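You operate a simulated robot arm through the tools that you are given. There is no shell and no other tool.

You run a simulated robot arm. Do the job below in one go: nothing can be reset, and whatever is moved stays where it is left.

JOB
Wipe the compound off the plate, then brush its heat tint off.
Fine: green cloth; teal brush wetted in the white dish, cleaner on while you brush and off after; both go back. Set down upright: teal brush.

The check looks at the end state, three seconds after you hand in, the way a careful person would. Anything else that was tipped, shoved, dropped, spilled or broken makes it a failure. Flat cloth is picked up by pressing the open fingertips on it (5 to 10 N) and closing them slowly along it; thin cloth reads only 2 to 8 mm in the jaws.

ROBOT AND FRAMES
A 6-joint arm with a fingered hand, fixed in place. Base frame: the origin is at the foot of the arm, x ahead of it, y to its left, z up; the work surface is at about z = 854. Units: mm, degrees, N and s.
With the tool pointing down near the work surface it reaches from about 240 to 780 mm from the base axis. Its first joint turns from -115.0 to 115.0 degrees. Payload 4 kg.
The TCP is the grasp point between the finger pads, 26 mm short of the fingertips. In the tool frame z runs along the fingers and y along their closing line. The gripper opens to 164 mm. The gripper's body begins 73 mm behind the TCP. The gripper is a hand of 5 fingers: y runs from the thumb to the fingers, the wrist lies at [0, 0, -239] in the tool frame, and closing takes about 1.5 s.
Orientation is told as [roll, pitch, yaw] about the base's x, y, z axes, in that order, counted from this pose: with the fingers straight down and closing along the base's y, the tool's x points along the base's -x, its y along +y and its z along -z.

CONTROLS
- The arm moves only by the tool apply_moves. Its argument "steps" is a list of rows, each an object of numbers (a shift or turn left out is 0, a gripper value left out holds the last): "dx", "dy", "dz": the shift along the tool's x, y, z in mm; "wx", "wy", "wz": the turn, a rotation vector about the tool's x, y, z in degrees. In form: [{"dx": .., "dy": .., "dz": .., "wx": .., "wy": .., "wz": ..}, ...]. A call has 1 to 20 rows; each row is the pose to reach, as a shift and turn from the pose commanded when the call began, along the tool's axes at that moment. "hand" is the gripper command, from -1 (shut) to 1 (fully open), values between in proportion, set as the call begins (left out, the last holds). Rows are played at 5 a second. More than 50 mm and 8.6 degrees between two rows, or a gripper value outside its range, and nothing of the call is played. A pose out of reach is approached as far as the arm can. The call stops where the force on the tool passes 40 N (or 10 N more than at its start, if that is more) or the arm is blocked; 0.2 s more then pass. The fingers move at their own pace (about 45 mm/s each) and stop on an object; they squeeze with about 24 N. The grip force told is the motor's: it shows also when the fingers shut on nothing. Time passes only in rows, and 0.2 s behind the last, so rows that repeat a pose let the fingers close. The reply holds the time, the measured pose of the TCP, the force on the tool along the base axes, the opening and the grip force, in the units named above and with some noise, with the torque about the TCP (base axes, N m) and any sound that the robot's microphone picked up.
- Cameras (640 x 400 px; columns grow to the right, rows downward): "scene" is fixed at [399.6, 499.1, 1486.9]; the picture's right is [-0.94, -0.35, 0.00], its down [-0.29, 0.80, -0.52] and it looks along [0.18, -0.49, -0.85] (base axes); focal length 214 px, centre (320, 200). "wrist" rides on the gripper at [50, -70, -93] in the tool frame; the picture's right is [0.81, 0.59, 0.00], its down [-0.43, 0.60, -0.68] and it looks along [-0.40, 0.55, 0.74] (tool axes); focal length 270 px, centre (320, 200). There is no depth. A picture from a camera that has moved, and an enlarged one, comes with that camera's place and axes in the base frame and with its lens.
- camera(camera): a new picture of that camera. It takes no simulated time.
- slide_trunk(by): slides the trunk up (or, below 0, down) by that many mm; the arm rides with it, the base frame stays. It gives what a move gives, with no picture.
- move_fingers(finger1, finger2, finger3, finger4, thumb_bend): sets how far each is bent, from 0 (flat) to 1 (curled in); at 0.3 the hand is open as for a grip, at 0.7 the pads meet at the TCP. One left out holds its place. A second passes; each finger stops where it meets its share of the squeeze, and holds until it gets a number again. A gripper value or a shape takes the hand back. It gives what a move gives, with no picture; readings hold the bend of each and the force on the fingers (four entries, about 0 where the hand has none), thumb and palm.
- hand_shape(shape): the hand has 5 fingers and takes this shape, open, in about a second: jaw (thumb against the fingers, like two jaws); tri (thumb and two fingers); tip (a fingertip pinch); poke (one finger out to press); point (the index stretched); flat (the hand flat); cup (the hand cupped); fist (a fist). The gripper value then closes the fingers along that shape, each until it touches; the sizes above hold for jaw. It gives what a move gives, with no picture.
- enlarge(camera, box): a new picture of the part [left, top, right, bottom] of that camera's present view, enlarged. It takes no simulated time.
- job_done(): hands the job in; it is judged then, once.

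Places have to be worked out from the pictures, the camera data and where the tool is seen. Open the gripper and draw the arm clear of the work before you hand the job in, unless the task says otherwise.

The tools are called after "Call:" as name(argument=value, ...) on one line, values as JSON. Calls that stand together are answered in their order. apply_moves: Moves the arm, as the interface text tells. Its arguments: {"type":"object","properties":{"steps":{"type":"array","items":{"type":"object","properties":{"dx":{"type":"number"},"dy":{"type":"number"},"dz":{"type":"number"},"wx":{"type":"number"},"wy":{"type":"number"},"wz":{"type":"number"}}}},"hand":{"type":"number"}},"required":["steps"]} The other tools are called the same way: slide_trunk (by) slides the trunk up or down; hand_shape (shape) gives the hand a shape; move_fingers (finger1, finger2, finger3, finger4, thumb_bend) moves the fingers one by one; camera (camera) takes a picture; enlarge (camera, box) takes an enlarged picture of a part of a camera's view; job_done () hands the job in.

At the start:

```text
time: 0.0
tool_pos: [475.8, 204.8, 1262.8]
orientation: [0.0, 0.0, 0.0]
wrist_force: [1.1, 0.1, -0.2]
wrist_torque: [0.0, 0.0, -0.02]
gripper_width: 163.7
grip_force: 0.1
shape: jaw
bend: [0.3, 0.3, 0.3, 0.3, 0.3]
finger forces: [0.0, 0.1, 0.0, 0.0, 0.0, 0.0]
trunk travel left (down, up): [-925.0, 65.0]
```

scene: 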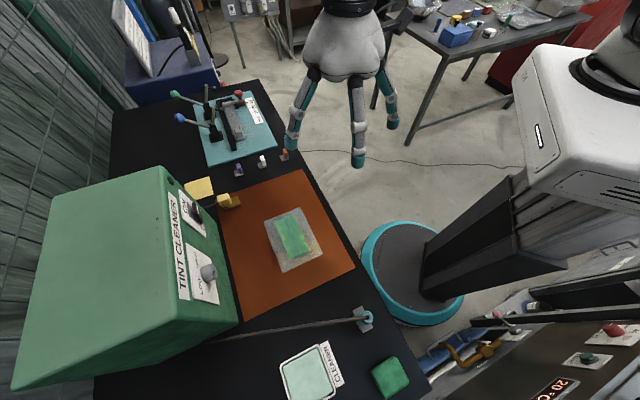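
wrist: 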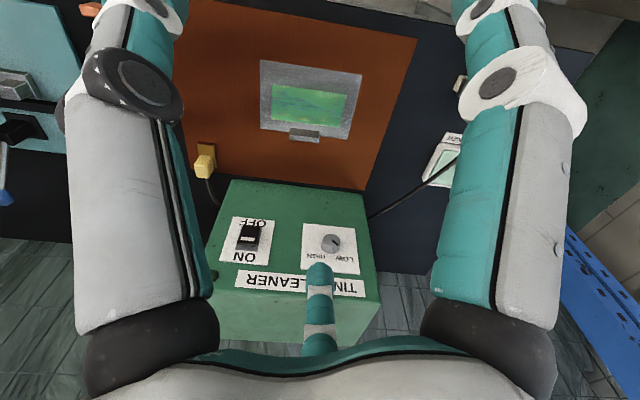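

I start by looking at the scene in more detail before moving anything. The cleaner machine, plate with green compound, dish, green cloth and the brush lead need to be identified.

Call:
enlarge(camera="scene", box=[160, 160, 360, 285])

Call:
enlarge(camera="scene", box=[240, 275, 440, 400])

Call:
enlarge(camera="scene", box=[150, 70, 310, 170])

Call:
enlarge(camera="scene", box=[480, 300, 640, 400])

Call:
enlarge(camera="wrist", box=[180, 20, 480, 320])

```text
3.20 times, centred on (260, 222) of scene
camera zoom: at [399.6, 499.1, 1486.9], right [-0.94, -0.35, 0.0], down [-0.29, 0.8, -0.52], along [0.18, -0.49, -0.85], focal length 686 px, centre (512, 128)
```

zoom: 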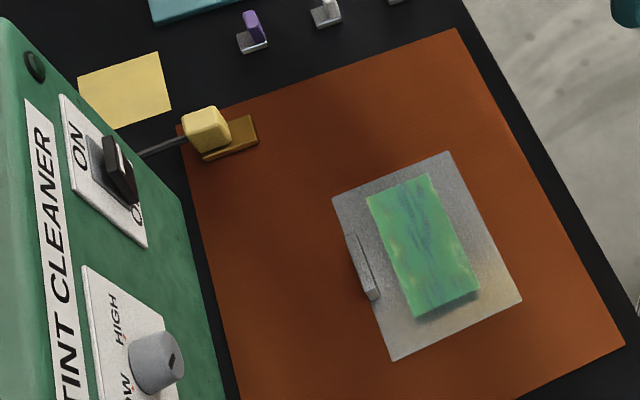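

```text
3.20 times, centred on (340, 338) of scene
camera zoom: at [399.6, 499.1, 1486.9], right [-0.94, -0.35, 0.0], down [-0.29, 0.8, -0.52], along [0.18, -0.49, -0.85], focal length 686 px, centre (256, -240)
```

zoom: 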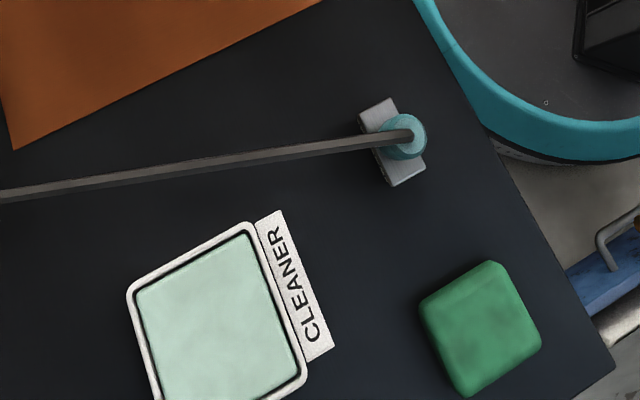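

```text
4.00 times, centred on (230, 120) of scene
camera zoom: at [399.6, 499.1, 1486.9], right [-0.94, -0.35, 0.0], down [-0.29, 0.8, -0.52], along [0.18, -0.49, -0.85], focal length 858 px, centre (680, 520)
```

zoom: 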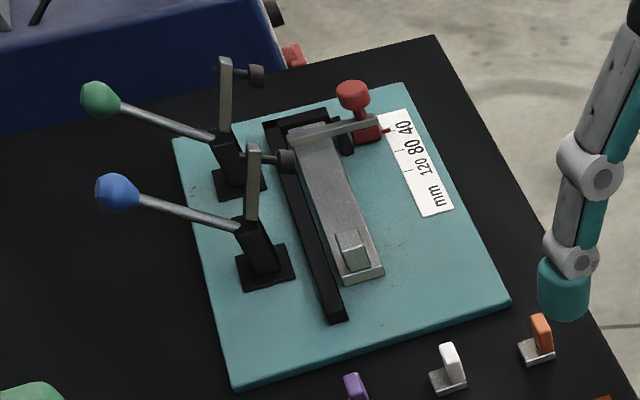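

```text
4.00 times, centred on (560, 350) of scene
camera zoom: at [399.6, 499.1, 1486.9], right [-0.94, -0.35, 0.0], down [-0.29, 0.8, -0.52], along [0.18, -0.49, -0.85], focal length 858 px, centre (-640, -400)
```

zoom: 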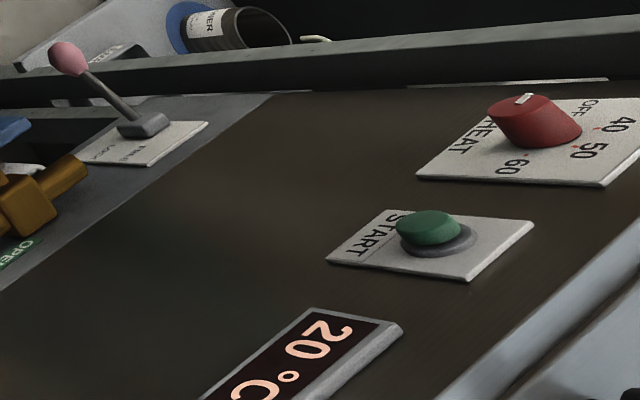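

```text
1.33 times, centred on (330, 170) of wrist
camera zoom: at [425.0, 134.9, 1355.9], right [-0.81, 0.59, 0.0], down [0.43, 0.6, 0.68], along [0.4, 0.55, -0.74], focal length 360 px, centre (307, 240)
```

zoom: 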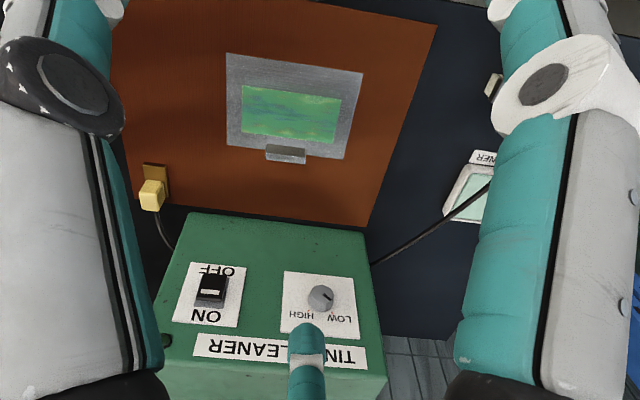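

The table sits at roughly 45° to the base axes. By my estimate the plate centre is near (568, 293), the brush stand near (308, 437), the dish near (400, 590), the cloth near (218, 528) and the switch near (761, 373, 1033). I zoom in on the switch panel and plate from the wrist camera.

Call:
enlarge(camera="wrist", box=[200, 190, 400, 315])

Call:
enlarge(camera="wrist", box=[240, 50, 380, 150])

Call:
enlarge(camera="scene", box=[140, 160, 260, 350])

Call:
enlarge(camera="scene", box=[340, 295, 400, 335])

```text
3.20 times, centred on (300, 252) of wrist
camera zoom: at [425.0, 134.9, 1355.9], right [-0.81, 0.59, 0.0], down [0.43, 0.6, 0.68], along [0.4, 0.55, -0.74], focal length 865 px, centre (384, 32)
```

zoom: 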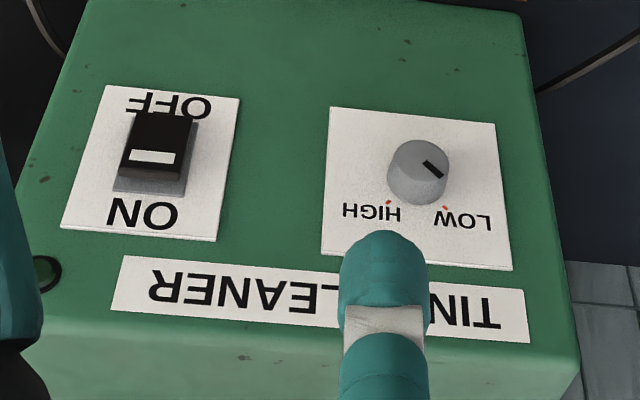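

```text
4.00 times, centred on (310, 100) of wrist
camera zoom: at [425.0, 134.9, 1355.9], right [-0.81, 0.59, 0.0], down [0.43, 0.6, 0.68], along [0.4, 0.55, -0.74], focal length 1081 px, centre (360, 600)
```

zoom: 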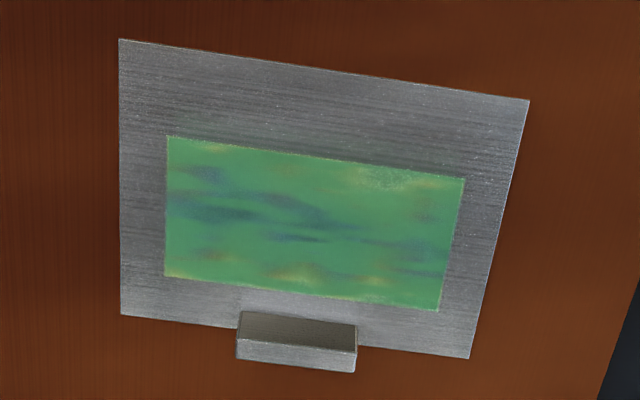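

```text
2.11 times, centred on (200, 255) of scene
camera zoom: at [399.6, 499.1, 1486.9], right [-0.94, -0.35, 0.0], down [-0.29, 0.8, -0.52], along [0.18, -0.49, -0.85], focal length 452 px, centre (573, 84)
```

zoom: 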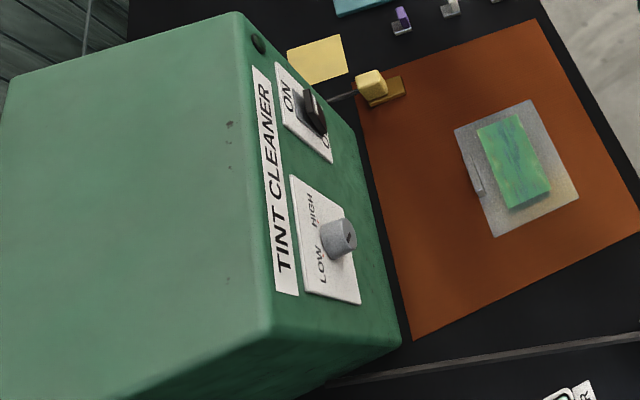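

```text
10.00 times, centred on (370, 315) of scene
camera zoom: at [399.6, 499.1, 1486.9], right [-0.94, -0.35, 0.0], down [-0.29, 0.8, -0.52], along [0.18, -0.49, -0.85], focal length 2145 px, centre (-180, -950)
```

zoom: 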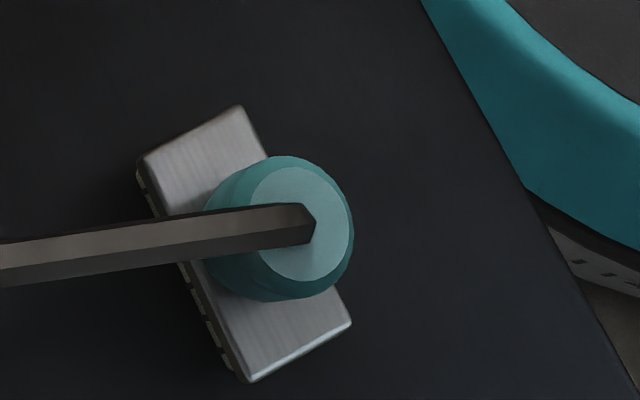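

The knob's pointer is at LOW and the switch is on the OFF side. The brush stands upright on its bristle block with a cable running to the machine. I move the hand over, staying high, so the wrist camera can see the cloth, brush and dish.

Call:
apply_moves(steps=[{"dx": 36, "dy": 18, "dz": 26}, {"dx": 72, "dy": 36, "dz": 52}, {"dx": 107, "dy": 54, "dz": 77}, {"dx": 143, "dy": 73, "dz": 103}, {"dx": 179, "dy": 91, "dz": 129}, {"dx": 215, "dy": 109, "dz": 155}, {"dx": 250, "dy": 127, "dz": 180}, {"dx": 286, "dy": 145, "dz": 206}, {"dx": 286, "dy": 145, "dz": 206}])

Call:
camera(camera="wrist")

Call:
camera(camera="scene")

```text
time: 2.0
tool_pos: [191.3, 348.5, 1056.3]
orientation: [0.0, 0.0, 0.0]
wrist_force: [-0.5, -0.2, -0.2]
wrist_torque: [0.02, 0.0, 0.02]
gripper_width: 163.9
grip_force: 0.0
shape: jaw
bend: [0.3, 0.3, 0.3, 0.3, 0.3]
finger forces: [0.0, 0.0, 0.0, 0.0, 0.0, 0.0]
trunk travel left (down, up): [-925.0, 65.0]
```

```text
taken
camera wrist: at [140.2, 278.6, 1149.3], right [-0.81, 0.59, 0.0], down [0.43, 0.59, 0.68], along [0.4, 0.55, -0.74], focal length 270 px, centre (320, 200)
```

wrist: 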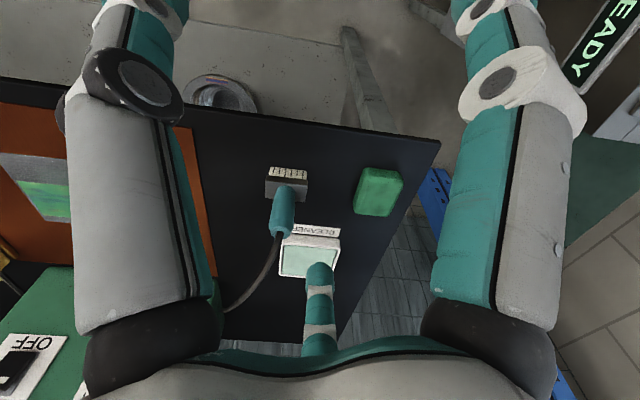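

```text
taken
```

scene: 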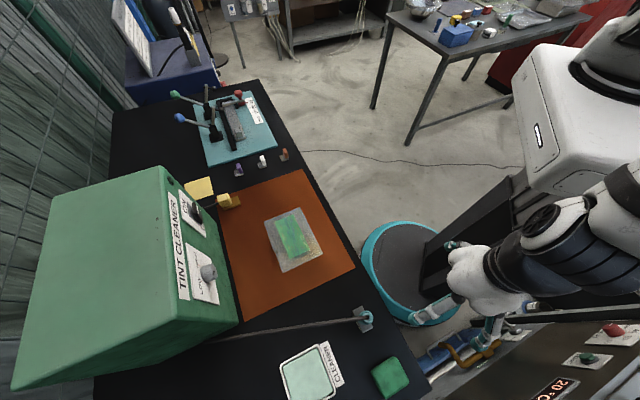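

The wrist camera now sees the brush, cloth and dish. I enlarge each to get accurate positions and heights.

Call:
enlarge(camera="wrist", box=[240, 150, 340, 250])

Call:
enlarge(camera="wrist", box=[330, 130, 430, 230])

Call:
enlarge(camera="wrist", box=[260, 200, 360, 300])

Call:
enlarge(camera="scene", box=[270, 330, 430, 400])

```text
4.00 times, centred on (290, 200) of wrist
camera zoom: at [140.2, 278.6, 1149.3], right [-0.81, 0.59, 0.0], down [0.43, 0.59, 0.68], along [0.4, 0.55, -0.74], focal length 1081 px, centre (440, 200)
```

zoom: 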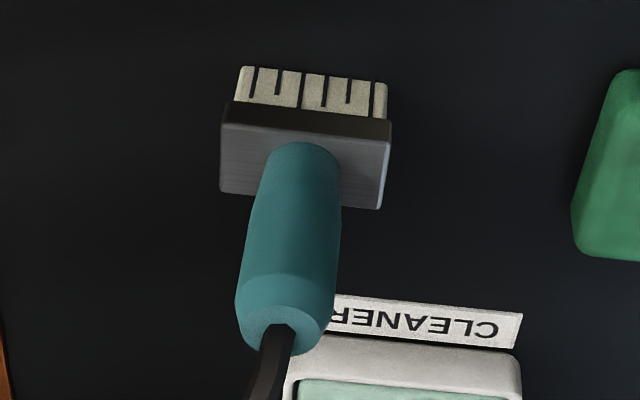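

```text
4.00 times, centred on (380, 180) of wrist
camera zoom: at [140.2, 278.6, 1149.3], right [-0.81, 0.59, 0.0], down [0.43, 0.59, 0.68], along [0.4, 0.55, -0.74], focal length 1081 px, centre (80, 280)
```

zoom: 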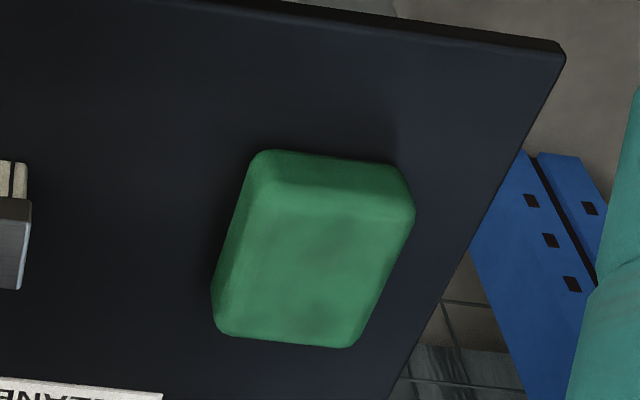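

```text
4.00 times, centred on (310, 250) of wrist
camera zoom: at [140.2, 278.6, 1149.3], right [-0.81, 0.59, 0.0], down [0.43, 0.59, 0.68], along [0.4, 0.55, -0.74], focal length 1081 px, centre (360, 0)
```

zoom: 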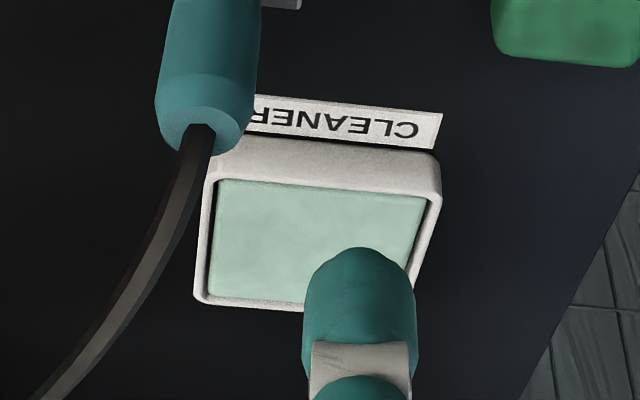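

```text
4.00 times, centred on (350, 365) of scene
camera zoom: at [399.6, 499.1, 1486.9], right [-0.94, -0.35, 0.0], down [-0.29, 0.8, -0.52], along [0.18, -0.49, -0.85], focal length 858 px, centre (200, -460)
```

zoom: 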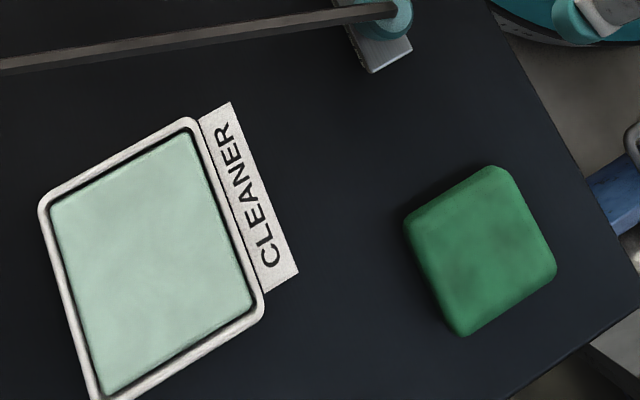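

Working from both cameras:

| Item | Position | Size |
|---|---|---|
| Cloth | centre (223, 525), top about z 874 | about 62×54×20 mm pad |
| Brush | (311, 438), handle vertical, top about z 954 | block about 52×29 mm |
| Dish | centre (397, 594) | inner size about 87 mm |

I move above the cloth, turn the hand to yaw 45° and partly close it.

Call:
apply_moves(steps=[{"dx": -5, "dy": 30, "dz": 0, "wz": -7.5}, {"dx": -10, "dy": 60, "dz": 0, "wz": -15}, {"dx": -16, "dy": 90, "dz": 0, "wz": -22.5}, {"dx": -21, "dy": 120, "dz": 0, "wz": -30}, {"dx": -26, "dy": 150, "dz": 0, "wz": -37.5}, {"dx": -32, "dy": 176, "dz": 0, "wz": -45}, {"dx": -32, "dy": 176, "dz": 30, "wz": -45}, {"dx": -32, "dy": 176, "dz": 56, "wz": -45}, {"dx": -32, "dy": 176, "dz": 56, "wz": -45}], hand=0.1)

Call:
camera(camera="scene")

Call:
camera(camera="wrist")

```text
time: 4.0
tool_pos: [223.1, 526.1, 999.4]
orientation: [0.1, -0.1, 44.9]
wrist_force: [-0.6, -0.5, 0.1]
wrist_torque: [-0.01, 0.0, 0.05]
gripper_width: 90.7
grip_force: 0.0
shape: jaw
bend: [0.35, 0.35, 0.35, 0.35, 0.7]
finger forces: [0.0, 0.1, 0.0, 0.0, 0.1, 0.0]
trunk travel left (down, up): [-925.0, 65.0]
```

```text
taken
```

scene: 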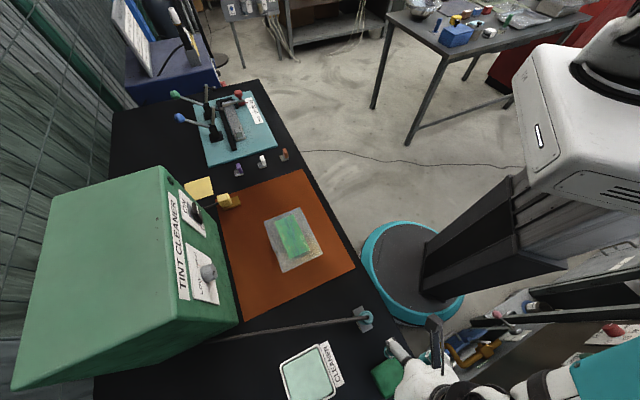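

```text
taken
camera wrist: at [236.0, 440.4, 1092.5], right [-0.99, -0.16, 0.0], down [-0.12, 0.73, 0.68], along [-0.11, 0.67, -0.74], focal length 270 px, centre (320, 200)
```

wrist: 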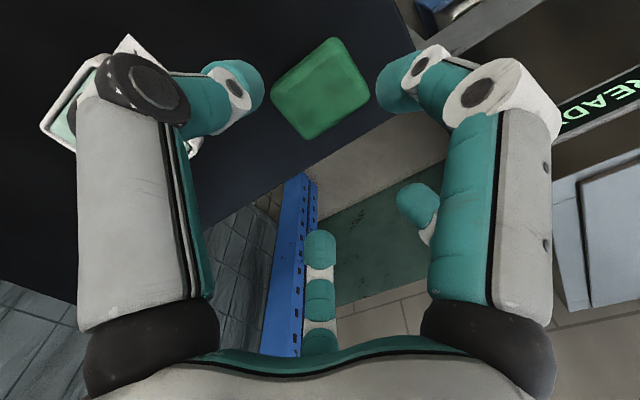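

The hand is above the cloth. I check how the partly closed fingers sit relative to it.

Call:
enlarge(camera="scene", box=[340, 320, 500, 400])

Call:
enlarge(camera="wrist", box=[160, 0, 480, 280])

```text
4.00 times, centred on (420, 360) of scene
camera zoom: at [399.6, 499.1, 1486.9], right [-0.94, -0.35, 0.0], down [-0.29, 0.8, -0.52], along [0.18, -0.49, -0.85], focal length 858 px, centre (-80, -440)
```

zoom: 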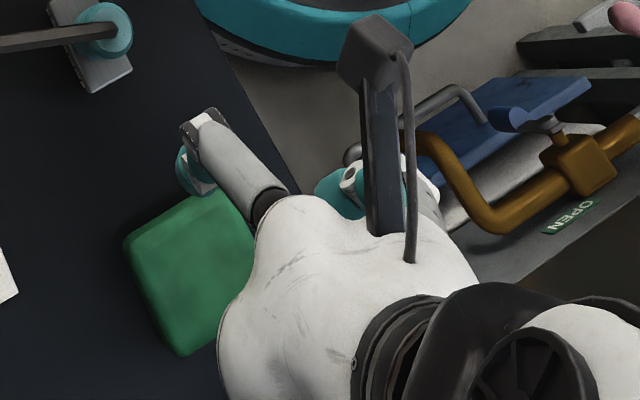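

```text
1.43 times, centred on (320, 140) of wrist
camera zoom: at [236.0, 440.4, 1092.5], right [-0.99, -0.16, 0.0], down [-0.12, 0.73, 0.68], along [-0.11, 0.67, -0.74], focal length 386 px, centre (320, 286)
```

zoom: 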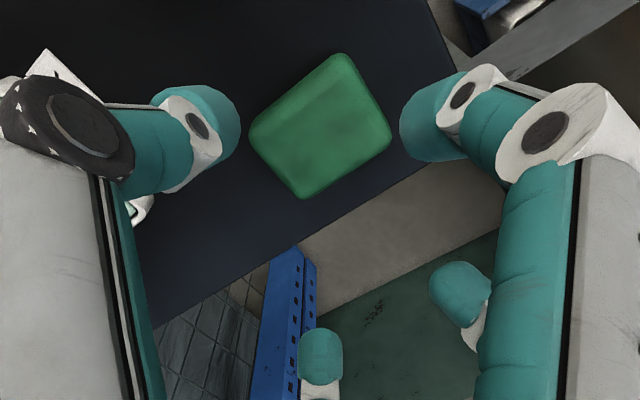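

The digits sit around the tool axis, with the thumb on the brush side and clear of it. I open slightly to 110 mm so they clear the pad's corners, then lower around the cloth while watching the force.

Call:
apply_moves(steps=[{"dz": 15}, {"dz": 30}, {"dz": 45}, {"dz": 60}, {"dz": 75}, {"dz": 88}, {"dz": 95}, {"dz": 101}, {"dz": 107}, {"dz": 110}, {"dz": 112}, {"dz": 112}], hand=0.34)

Call:
camera(camera="wrist")

Call:
enlarge(camera="scene", box=[340, 300, 500, 400])

```text
time: 6.6
tool_pos: [222.3, 526.2, 888.5]
orientation: [0.0, 0.1, 44.9]
wrist_force: [-0.5, 0.6, 0.2]
wrist_torque: [-0.03, 0.01, 0.01]
gripper_width: 109.2
grip_force: 0.1
shape: jaw
bend: [0.31, 0.31, 0.31, 0.31, 0.7]
finger forces: [0.0, 0.0, 0.0, 0.0, 0.0, 0.0]
trunk travel left (down, up): [-925.0, 65.0]
```

```text
taken
camera wrist: at [234.7, 440.4, 981.5], right [-0.99, -0.16, 0.0], down [-0.12, 0.73, 0.68], along [-0.11, 0.67, -0.74], focal length 270 px, centre (320, 200)
```

wrist: 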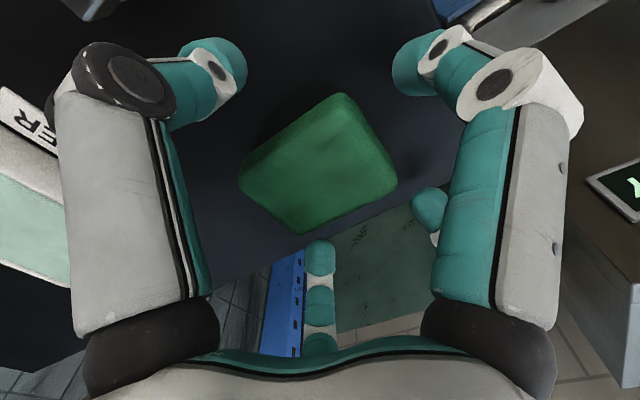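

```text
4.00 times, centred on (420, 350) of scene
camera zoom: at [399.6, 499.1, 1486.9], right [-0.94, -0.35, 0.0], down [-0.29, 0.8, -0.52], along [0.18, -0.49, -0.85], focal length 858 px, centre (-80, -400)
```

zoom: 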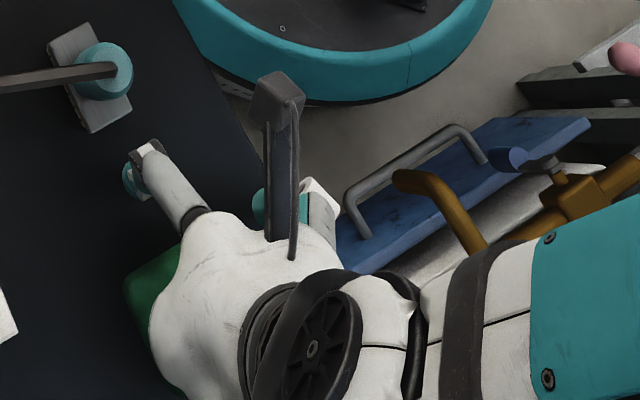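

The fingertips are around the pad with no contact. I zoom in to check the centring before closing.

Call:
enlarge(camera="wrist", box=[180, 30, 460, 250])

```text
1.82 times, centred on (320, 140) of wrist
camera zoom: at [234.7, 440.4, 981.5], right [-0.99, -0.16, 0.0], down [-0.12, 0.73, 0.68], along [-0.11, 0.67, -0.74], focal length 491 px, centre (320, 309)
```

zoom: 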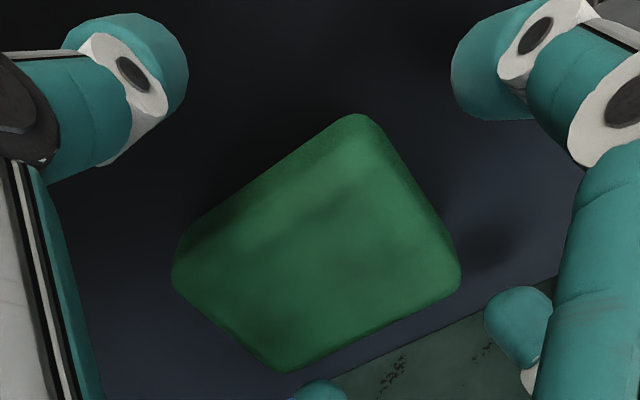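

The pad is centred under the hand at about (221, 528), within 2 mm of the TCP. I close on it gradually.

Call:
apply_moves(steps=[{"dz": 0}, {"dz": 0}, {"dz": 0}, {"dz": 0}, {"dz": 0}, {"dz": 0}, {"dz": 0}, {"dz": 0}], hand=-0.5)

Call:
camera(camera="wrist")

```text
time: 8.4
tool_pos: [222.0, 525.5, 887.6]
orientation: [-0.1, 0.0, 45.1]
wrist_force: [-1.2, -0.2, 0.2]
wrist_torque: [0.01, 0.02, 0.0]
gripper_width: 57.7
grip_force: 23.7
shape: jaw
bend: [0.42, 0.44, 0.44, 0.42, 0.7]
finger forces: [21.6, 17.8, 17.9, 21.7, 21.0, 0.0]
trunk travel left (down, up): [-925.0, 65.0]
```

```text
taken
camera wrist: at [234.7, 440.3, 981.6], right [-0.99, -0.16, 0.0], down [-0.12, 0.73, 0.68], along [-0.11, 0.67, -0.74], focal length 270 px, centre (320, 200)
```

wrist: 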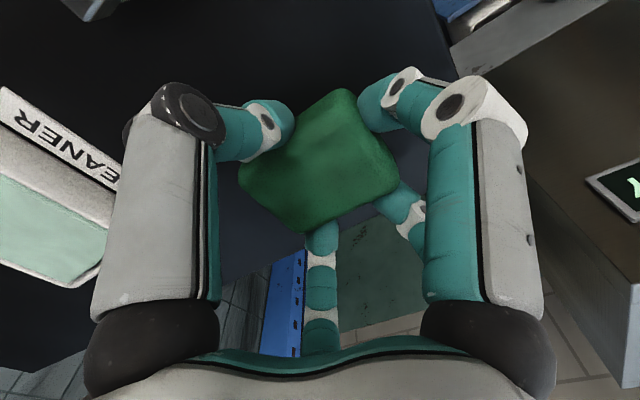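

All five fingers touch the cloth (width 57.7 mm, grip 24 N). I lift straight up and check that it comes with the hand.

Call:
apply_moves(steps=[{"dz": -8}, {"dz": -20}, {"dz": -40}, {"dz": -65}, {"dz": -90}, {"dz": -112}, {"dz": -112}])

Call:
camera(camera="wrist")

Call:
enlarge(camera="scene", box=[340, 300, 500, 400])

```text
time: 10.0
tool_pos: [222.7, 525.6, 1001.5]
orientation: [0.0, 0.2, 45.1]
wrist_force: [0.4, 0.4, -0.6]
wrist_torque: [0.02, 0.0, -0.02]
gripper_width: 57.8
grip_force: 24.1
shape: jaw
bend: [0.42, 0.44, 0.44, 0.42, 0.7]
finger forces: [21.5, 17.8, 17.8, 21.7, 21.0, 0.0]
trunk travel left (down, up): [-925.0, 65.0]
```

```text
taken
camera wrist: at [234.6, 440.5, 1094.8], right [-0.99, -0.16, 0.0], down [-0.12, 0.73, 0.68], along [-0.11, 0.67, -0.74], focal length 270 px, centre (320, 200)
```

wrist: 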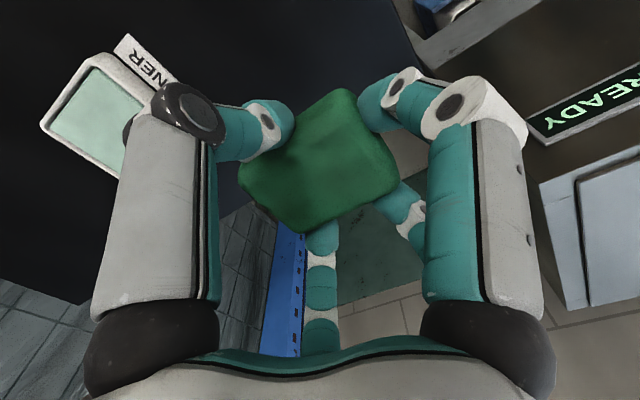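

```text
4.00 times, centred on (420, 350) of scene
camera zoom: at [399.6, 499.1, 1486.9], right [-0.94, -0.35, 0.0], down [-0.29, 0.8, -0.52], along [0.18, -0.49, -0.85], focal length 858 px, centre (-80, -400)
```

zoom: 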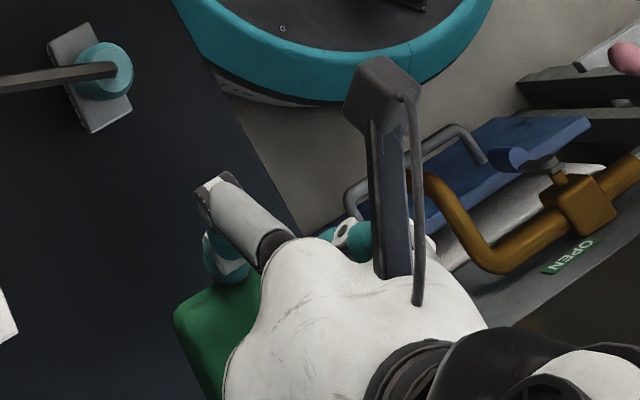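

The cloth is held firmly. I carry it high over the brush to above the plate centre.

Call:
apply_moves(steps=[{"dz": -28}, {"dz": -55}, {"dx": -8.6, "dy": -41, "dz": -55}, {"dx": -17.2, "dy": -82, "dz": -55}, {"dx": -25.8, "dy": -123, "dz": -55}, {"dx": -34.4, "dy": -164, "dz": -55}, {"dx": -43, "dy": -205, "dz": -55}, {"dx": -51.6, "dy": -246, "dz": -55}, {"dx": -60.2, "dy": -287, "dz": -55}, {"dx": -68.8, "dy": -329, "dz": -55}, {"dx": -77.4, "dy": -370, "dz": -55}, {"dx": -86, "dy": -411, "dz": -55}, {"dx": -86, "dy": -411, "dz": -15}, {"dx": -86, "dy": -411, "dz": 25}, {"dx": -86, "dy": -411, "dz": 25}])

Call:
camera(camera="scene")

Call:
camera(camera="wrist")

```text
time: 13.2
tool_pos: [571.5, 297.0, 975.2]
orientation: [0.0, 0.0, 44.9]
wrist_force: [-0.3, -0.2, 0.4]
wrist_torque: [0.01, -0.03, 0.0]
gripper_width: 57.7
grip_force: 24.1
shape: jaw
bend: [0.42, 0.44, 0.44, 0.42, 0.7]
finger forces: [21.5, 17.8, 17.9, 21.8, 21.4, 0.1]
trunk travel left (down, up): [-925.0, 65.0]
```

```text
taken
```

scene: 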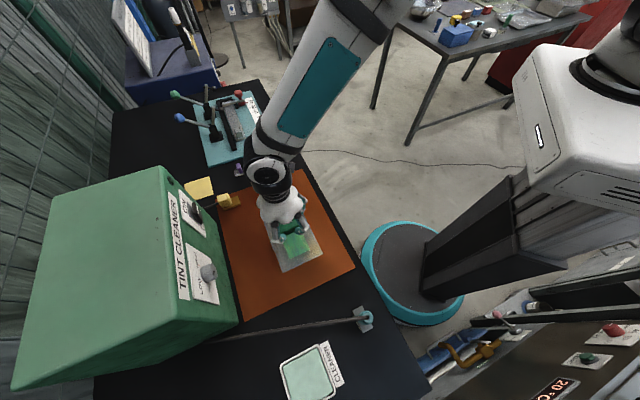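

```text
taken
camera wrist: at [585.7, 212.4, 1069.5], right [-0.99, -0.16, 0.0], down [-0.12, 0.73, 0.68], along [-0.11, 0.67, -0.74], focal length 270 px, centre (320, 200)
```

wrist: 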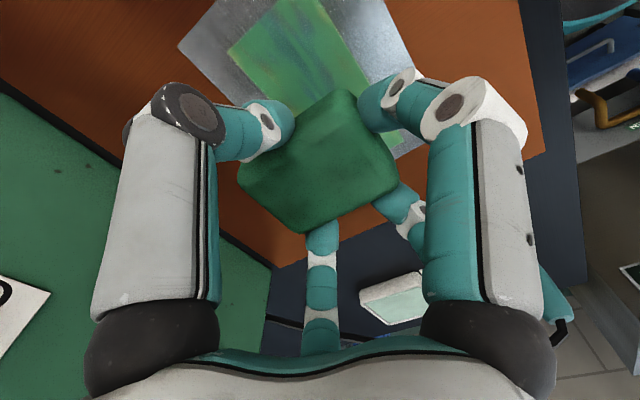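

The hand is over the plate centre with clearance all round. I descend in two stages to find the contact height.

Call:
apply_moves(steps=[{"dz": 20}, {"dz": 40}, {"dz": 60}, {"dz": 72}, {"dz": 77}, {"dz": 79}, {"dz": 79}])

Call:
enlarge(camera="scene", box=[230, 150, 350, 290])

```text
time: 14.4
tool_pos: [578.1, 298.8, 909.5]
orientation: [-0.4, -0.9, 44.9]
wrist_force: [-9.1, -5.9, 30.1]
wrist_torque: [0.8, -1.46, -0.02]
gripper_width: 57.8
grip_force: 24.0
shape: jaw
bend: [0.42, 0.44, 0.44, 0.41, 0.7]
finger forces: [24.6, 19.2, 18.4, 60.7, 21.3, 0.0]
trunk travel left (down, up): [-925.0, 65.0]
stopped in row 5: the force on the tool passed its limit at 49 N (the readings are from after the stop); the commanded pose is now the measured one
```

```text
2.86 times, centred on (290, 220) of scene
camera zoom: at [399.6, 499.1, 1486.9], right [-0.94, -0.35, 0.0], down [-0.29, 0.8, -0.52], along [0.18, -0.49, -0.85], focal length 613 px, centre (406, 143)
```

zoom: 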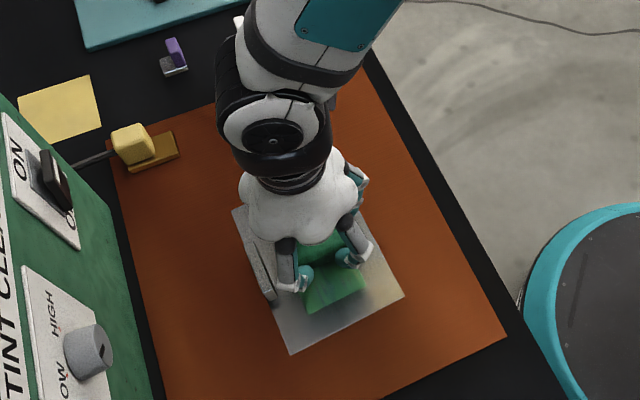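

The reading shows finger 4 pressed on something (60 N on that finger, pushing it up and towards the robot). That is the raised stop block on the far plate edge, and it's taller than I judged. I lift straight off and check that nothing shifted.

Call:
apply_moves(steps=[{"dz": -3}, {"dz": -10}, {"dz": -30}, {"dz": -60}, {"dz": -60}])

Call:
enlarge(camera="scene", box=[230, 150, 350, 290])

Call:
camera(camera="wrist")

```text
time: 15.6
tool_pos: [578.3, 298.5, 963.4]
orientation: [-0.1, -0.5, 45.0]
wrist_force: [-0.2, 0.2, 0.5]
wrist_torque: [-0.03, 0.03, -0.02]
gripper_width: 57.8
grip_force: 24.2
shape: jaw
bend: [0.42, 0.44, 0.44, 0.41, 0.7]
finger forces: [22.1, 17.8, 18.6, 22.3, 22.3, 0.0]
trunk travel left (down, up): [-925.0, 65.0]
```

```text
2.86 times, centred on (290, 220) of scene
camera zoom: at [399.6, 499.1, 1486.9], right [-0.94, -0.35, 0.0], down [-0.29, 0.8, -0.52], along [0.18, -0.49, -0.85], focal length 613 px, centre (406, 143)
```

zoom: 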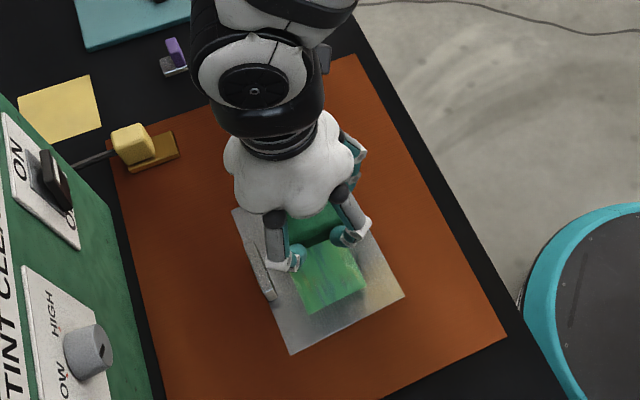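

```text
taken
camera wrist: at [589.4, 212.8, 1056.3], right [-0.99, -0.16, -0.01], down [-0.12, 0.72, 0.68], along [-0.1, 0.67, -0.73], focal length 270 px, centre (320, 200)
```

wrist: 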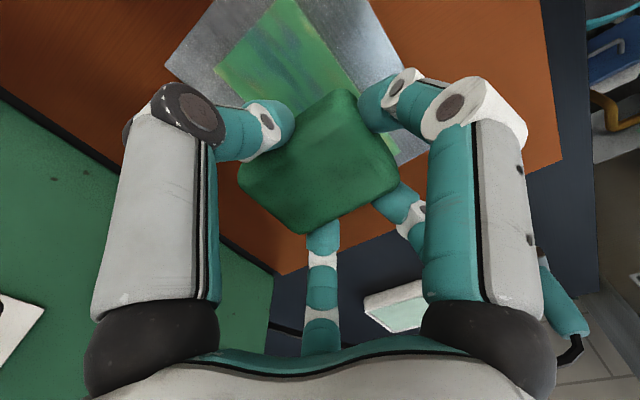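

The plate's corner now appears about 10 mm further from the robot than in the first pictures. I zoom in to verify the plate and stop positions before doing anything else.

Call:
enlarge(camera="scene", box=[250, 200, 340, 280])

Call:
enlarge(camera="scene", box=[160, 160, 360, 285])

```text
5.00 times, centred on (295, 240) of scene
camera zoom: at [399.6, 499.1, 1486.9], right [-0.94, -0.35, 0.0], down [-0.29, 0.8, -0.52], along [0.18, -0.49, -0.85], focal length 1072 px, centre (445, 0)
```

zoom: 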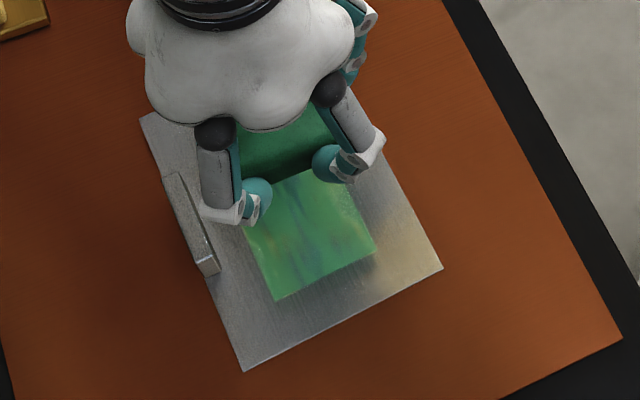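

```text
3.20 times, centred on (260, 222) of scene
camera zoom: at [399.6, 499.1, 1486.9], right [-0.94, -0.35, 0.0], down [-0.29, 0.8, -0.52], along [0.18, -0.49, -0.85], focal length 686 px, centre (512, 128)
```

zoom: 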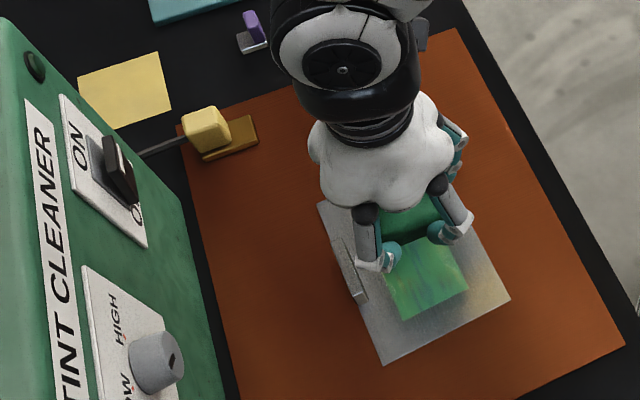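

The tab is attached to the plate, and my contact slid the plate about 9–11 mm away from the robot and turned it about 2°. I'll put it back afterwards. Now I move the cloth toward the near side, clear of the tab, and lower it gently to touch the plate there.

Call:
apply_moves(steps=[{"dx": 15, "dz": 0, "wx": -0.7, "wy": 0.3}, {"dx": 32, "dz": 0, "wx": -0.7, "wy": 0.3}, {"dx": 32, "dz": 20, "wx": -0.7, "wy": 0.3}, {"dx": 32, "dz": 40, "wx": -0.7, "wy": 0.3}, {"dx": 32, "dz": 55, "wx": -0.7, "wy": 0.3}, {"dx": 32, "dz": 60, "wx": -0.7, "wy": 0.3}, {"dx": 32, "dz": 62, "wx": -0.7, "wy": 0.3}, {"dx": 32, "dz": 62, "wx": -0.7, "wy": 0.3}])

Call:
enlarge(camera="scene", box=[250, 200, 340, 280])

```text
time: 17.4
tool_pos: [554.0, 276.7, 905.3]
orientation: [0.4, -0.7, 45.0]
wrist_force: [0.1, 0.0, 39.8]
wrist_torque: [-0.36, -0.09, 0.03]
gripper_width: 59.0
grip_force: 24.1
shape: jaw
bend: [0.42, 0.44, 0.44, 0.41, 0.69]
finger forces: [26.7, 21.4, 21.4, 24.9, 28.0, 0.0]
trunk travel left (down, up): [-925.0, 65.0]
```

```text
5.00 times, centred on (295, 240) of scene
camera zoom: at [399.6, 499.1, 1486.9], right [-0.94, -0.35, 0.0], down [-0.29, 0.8, -0.52], along [0.18, -0.49, -0.85], focal length 1072 px, centre (445, 0)
```

zoom: 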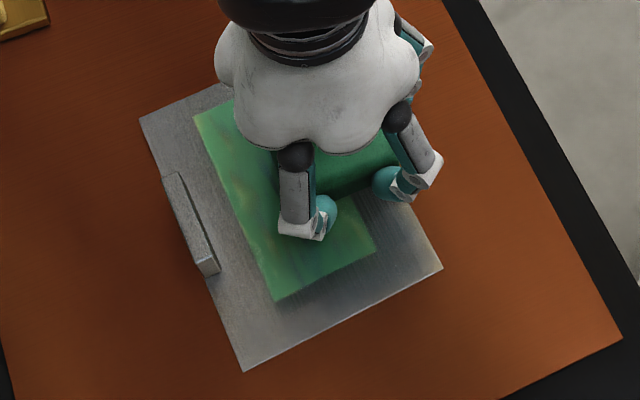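

The pad is pressed on the plate with 40 N, which is more than I want. I raise it slightly to reduce the force and check how the pad sits in the hand.

Call:
apply_moves(steps=[{"dz": -1}, {"dz": -3}, {"dz": -4}, {"dz": -4}])

Call:
camera(camera="wrist")

```text
time: 18.4
tool_pos: [553.6, 276.9, 905.1]
orientation: [0.5, -0.3, 44.9]
wrist_force: [5.8, 2.0, 17.4]
wrist_torque: [-0.18, -0.32, 0.1]
gripper_width: 58.9
grip_force: 23.8
shape: jaw
bend: [0.42, 0.44, 0.44, 0.41, 0.69]
finger forces: [25.4, 19.4, 20.8, 25.9, 27.4, 0.0]
trunk travel left (down, up): [-925.0, 65.0]
```

```text
taken
camera wrist: at [566.9, 190.4, 998.8], right [-0.99, -0.16, 0.0], down [-0.11, 0.72, 0.68], along [-0.11, 0.68, -0.73], focal length 270 px, centre (320, 200)
```

wrist: 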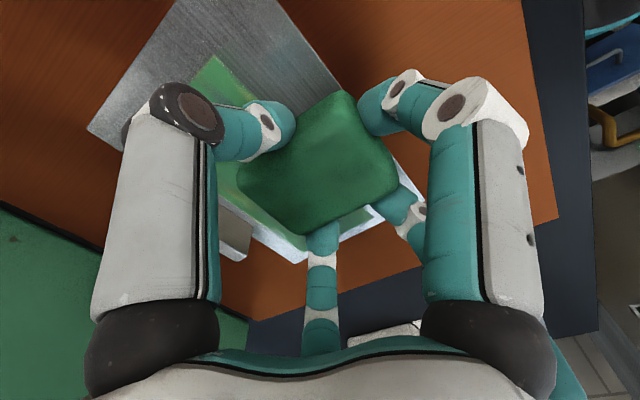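

Contact with the plate is at about TCP z = 906. I raise about 27 mm so the fingertips clear the tab, then let go with fingers 1 and 4 only. That leaves the thumb and fingers 2 and 3 holding the pad, with no finger on the tab side.

Call:
apply_moves(steps=[{"dz": -8}, {"dz": -18}, {"dz": -27}, {"dz": -27}])

Call:
move_fingers(finger1=0.3, finger4=0.3)

Call:
camera(camera="wrist")

Call:
enlarge(camera="scene", box=[240, 180, 352, 270])

```text
time: 19.4
tool_pos: [555.5, 277.0, 932.5]
orientation: [0.6, -0.2, 45.1]
wrist_force: [0.1, 0.3, -0.7]
wrist_torque: [-0.02, 0.0, -0.01]
gripper_width: 58.3
grip_force: 24.2
shape: jaw
bend: [0.42, 0.44, 0.44, 0.41, 0.7]
finger forces: [24.4, 19.1, 19.5, 23.5, 23.9, 0.1]
trunk travel left (down, up): [-925.0, 65.0]
```

```text
time: 20.4
tool_pos: [554.2, 276.6, 932.3]
orientation: [0.5, -0.3, 45.0]
wrist_force: [0.2, 0.4, -1.8]
wrist_torque: [-0.01, 0.02, 0.01]
gripper_width: 71.3
grip_force: 30.3
shape: fingers
bend: [0.3, 0.84, 0.84, 0.3, 0.7]
finger forces: [0.0, 14.9, 15.1, 0.0, 30.1, 0.1]
trunk travel left (down, up): [-925.0, 65.0]
```

```text
taken
camera wrist: at [567.8, 190.9, 1025.4], right [-0.99, -0.16, 0.0], down [-0.11, 0.72, 0.68], along [-0.11, 0.68, -0.73], focal length 270 px, centre (320, 200)
```

wrist: 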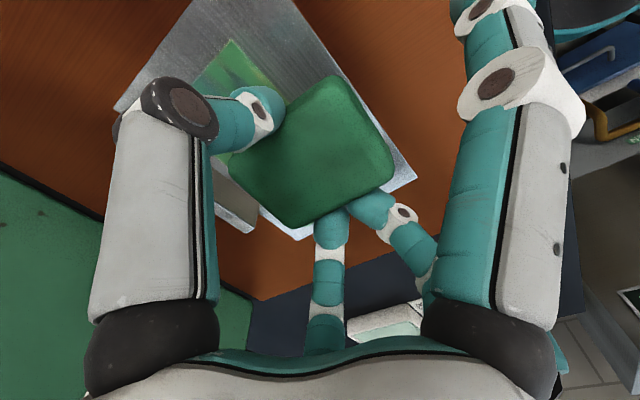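

```text
4.44 times, centred on (296, 225) of scene
camera zoom: at [399.6, 499.1, 1486.9], right [-0.94, -0.35, 0.0], down [-0.29, 0.8, -0.52], along [0.18, -0.49, -0.85], focal length 953 px, centre (427, 89)
```

zoom: 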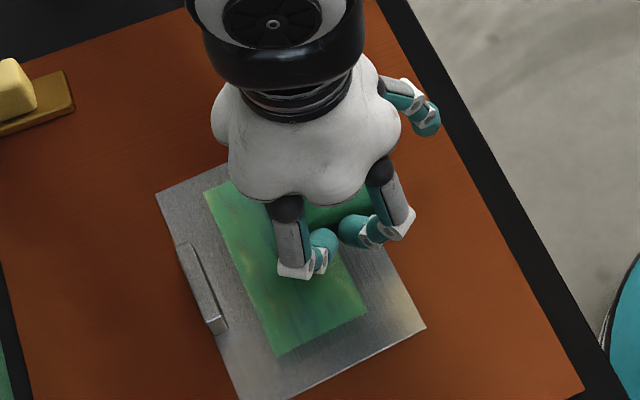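

The pad is still held by the thumb and fingers 2 and 3. I stretch fingers 1 and 4 fully out so they stay away from the tab, and check the hand.

Call:
move_fingers(finger1=0.0, finger4=0.0)

Call:
camera(camera="wrist")

Call:
enlarge(camera="scene", box=[220, 160, 364, 250])

```text
time: 21.4
tool_pos: [553.9, 276.0, 932.2]
orientation: [0.4, -0.3, 45.0]
wrist_force: [-0.3, 0.4, 0.2]
wrist_torque: [-0.03, -0.02, 0.02]
gripper_width: 97.9
grip_force: 30.5
shape: fingers
bend: [0.01, 0.84, 0.84, 0.01, 0.7]
finger forces: [0.1, 14.9, 15.1, 0.1, 30.1, 0.0]
trunk travel left (down, up): [-925.0, 65.0]
```

```text
taken
camera wrist: at [567.8, 190.9, 1025.4], right [-0.99, -0.16, 0.0], down [-0.11, 0.72, 0.68], along [-0.11, 0.68, -0.73], focal length 270 px, centre (320, 200)
```

wrist: 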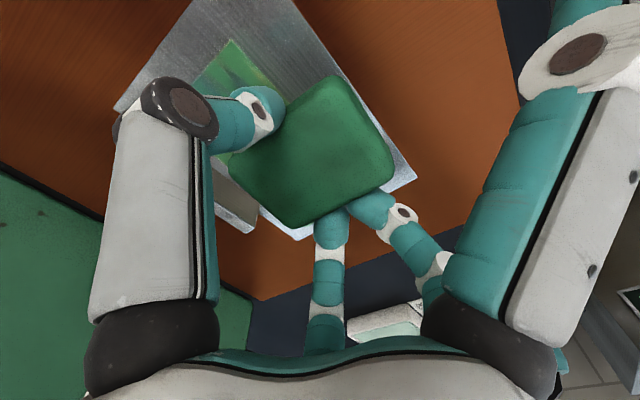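

```text
4.44 times, centred on (292, 205) of scene
camera zoom: at [399.6, 499.1, 1486.9], right [-0.94, -0.35, 0.0], down [-0.29, 0.8, -0.52], along [0.18, -0.49, -0.85], focal length 953 px, centre (444, 178)
```

zoom: 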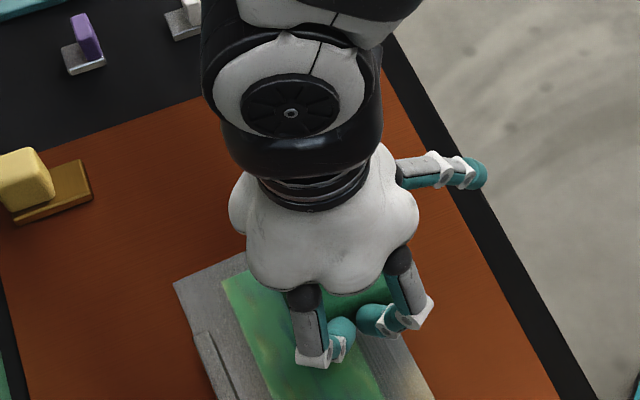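

Finger 1 is now out at about 118 mm radius and higher than the TCP. Finger 4 mirrors it, so it should pass above the tab. I zoom in to measure where the pad sits relative to the TCP now.

Call:
enlarge(camera="wrist", box=[190, 40, 430, 260])

```text
1.82 times, centred on (310, 150) of wrist
camera zoom: at [567.8, 190.9, 1025.4], right [-0.99, -0.16, 0.0], down [-0.11, 0.72, 0.68], along [-0.11, 0.68, -0.73], focal length 491 px, centre (338, 291)
```

zoom: 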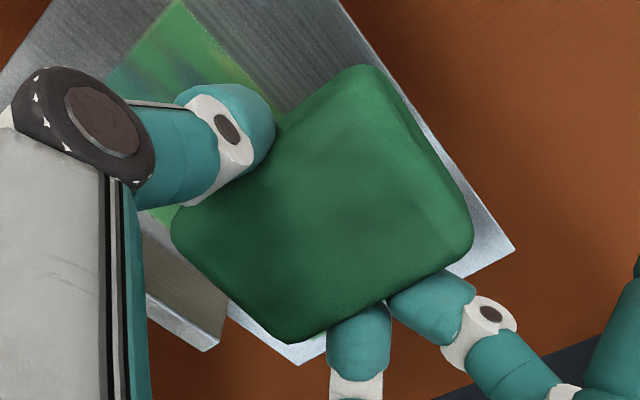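

The pad has moved up in the hand and about 12 mm toward the thumb, so the thumb tip may now be as low as the pad's underside. I'll rest the pad on the bare copper sheet on the near side, next to the plate. There I can re-grip it higher with just three fingers, starting with a move over that spot.

Call:
apply_moves(steps=[{"dx": 22, "dy": 4, "wx": 0.1, "wy": 0.5}, {"dx": 44, "dy": 8, "wx": 0.1, "wy": 0.5}, {"dx": 66, "dy": 12, "wx": 0.1, "wy": 0.5}, {"dx": 66, "dy": 12, "dz": 15, "wx": 0.1, "wy": 0.5}, {"dx": 66, "dy": 12, "dz": 28, "wx": 0.1, "wy": 0.5}, {"dx": 66, "dy": 12, "dz": 34, "wx": 0.1, "wy": 0.5}, {"dx": 66, "dy": 12, "dz": 36, "wx": 0.1, "wy": 0.5}, {"dx": 66, "dy": 12, "dz": 36, "wx": 0.1, "wy": 0.5}])

Call:
camera(camera="scene")

Call:
camera(camera="wrist")

```text
time: 23.2
tool_pos: [498.9, 238.4, 896.8]
orientation: [0.5, 0.2, 44.9]
wrist_force: [-1.5, -0.9, -0.1]
wrist_torque: [0.01, 0.06, 0.03]
gripper_width: 97.9
grip_force: 30.3
shape: fingers
bend: [0.01, 0.84, 0.84, 0.01, 0.7]
finger forces: [0.1, 15.0, 15.3, 0.1, 30.1, 0.0]
trunk travel left (down, up): [-925.0, 65.0]
```

```text
taken
```

scene: 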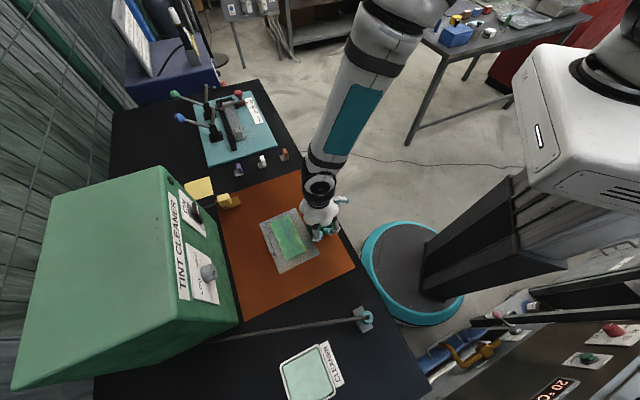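

```text
taken
camera wrist: at [513.0, 153.0, 990.4], right [-0.99, -0.16, 0.01], down [-0.11, 0.72, 0.68], along [-0.11, 0.67, -0.73], focal length 270 px, centre (320, 200)
```

wrist: 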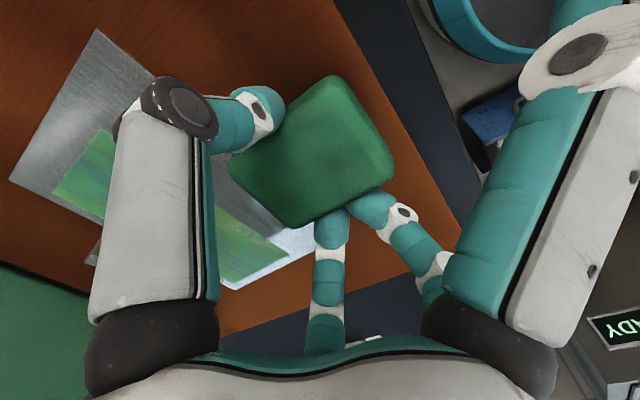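

No contact yet at z = 897. I lower in small steps to find where the pad touches the sheet.

Call:
apply_moves(steps=[{"dz": 2}, {"dz": 4}, {"dz": 6}, {"dz": 8}, {"dz": 8}])

Call:
apply_moves(steps=[{"dz": 1}, {"dz": 2}, {"dz": 2}])

```text
time: 24.4
tool_pos: [500.0, 237.2, 890.4]
orientation: [0.5, 0.1, 45.1]
wrist_force: [-1.9, -0.6, 25.3]
wrist_torque: [-0.57, -0.49, -0.07]
gripper_width: 98.0
grip_force: 34.8
shape: fingers
bend: [0.01, 0.84, 0.84, 0.01, 0.7]
finger forces: [0.0, 18.1, 17.6, 0.1, 33.8, 0.0]
trunk travel left (down, up): [-925.0, 65.0]
```

```text
time: 25.2
tool_pos: [499.6, 239.2, 888.7]
orientation: [0.5, 0.1, 45.0]
wrist_force: [-0.4, 3.5, 28.9]
wrist_torque: [-0.6, -0.63, 0.06]
gripper_width: 97.9
grip_force: 36.8
shape: fingers
bend: [0.01, 0.84, 0.84, 0.01, 0.7]
finger forces: [0.0, 18.9, 19.2, 0.0, 35.0, 0.1]
trunk travel left (down, up): [-925.0, 65.0]
```

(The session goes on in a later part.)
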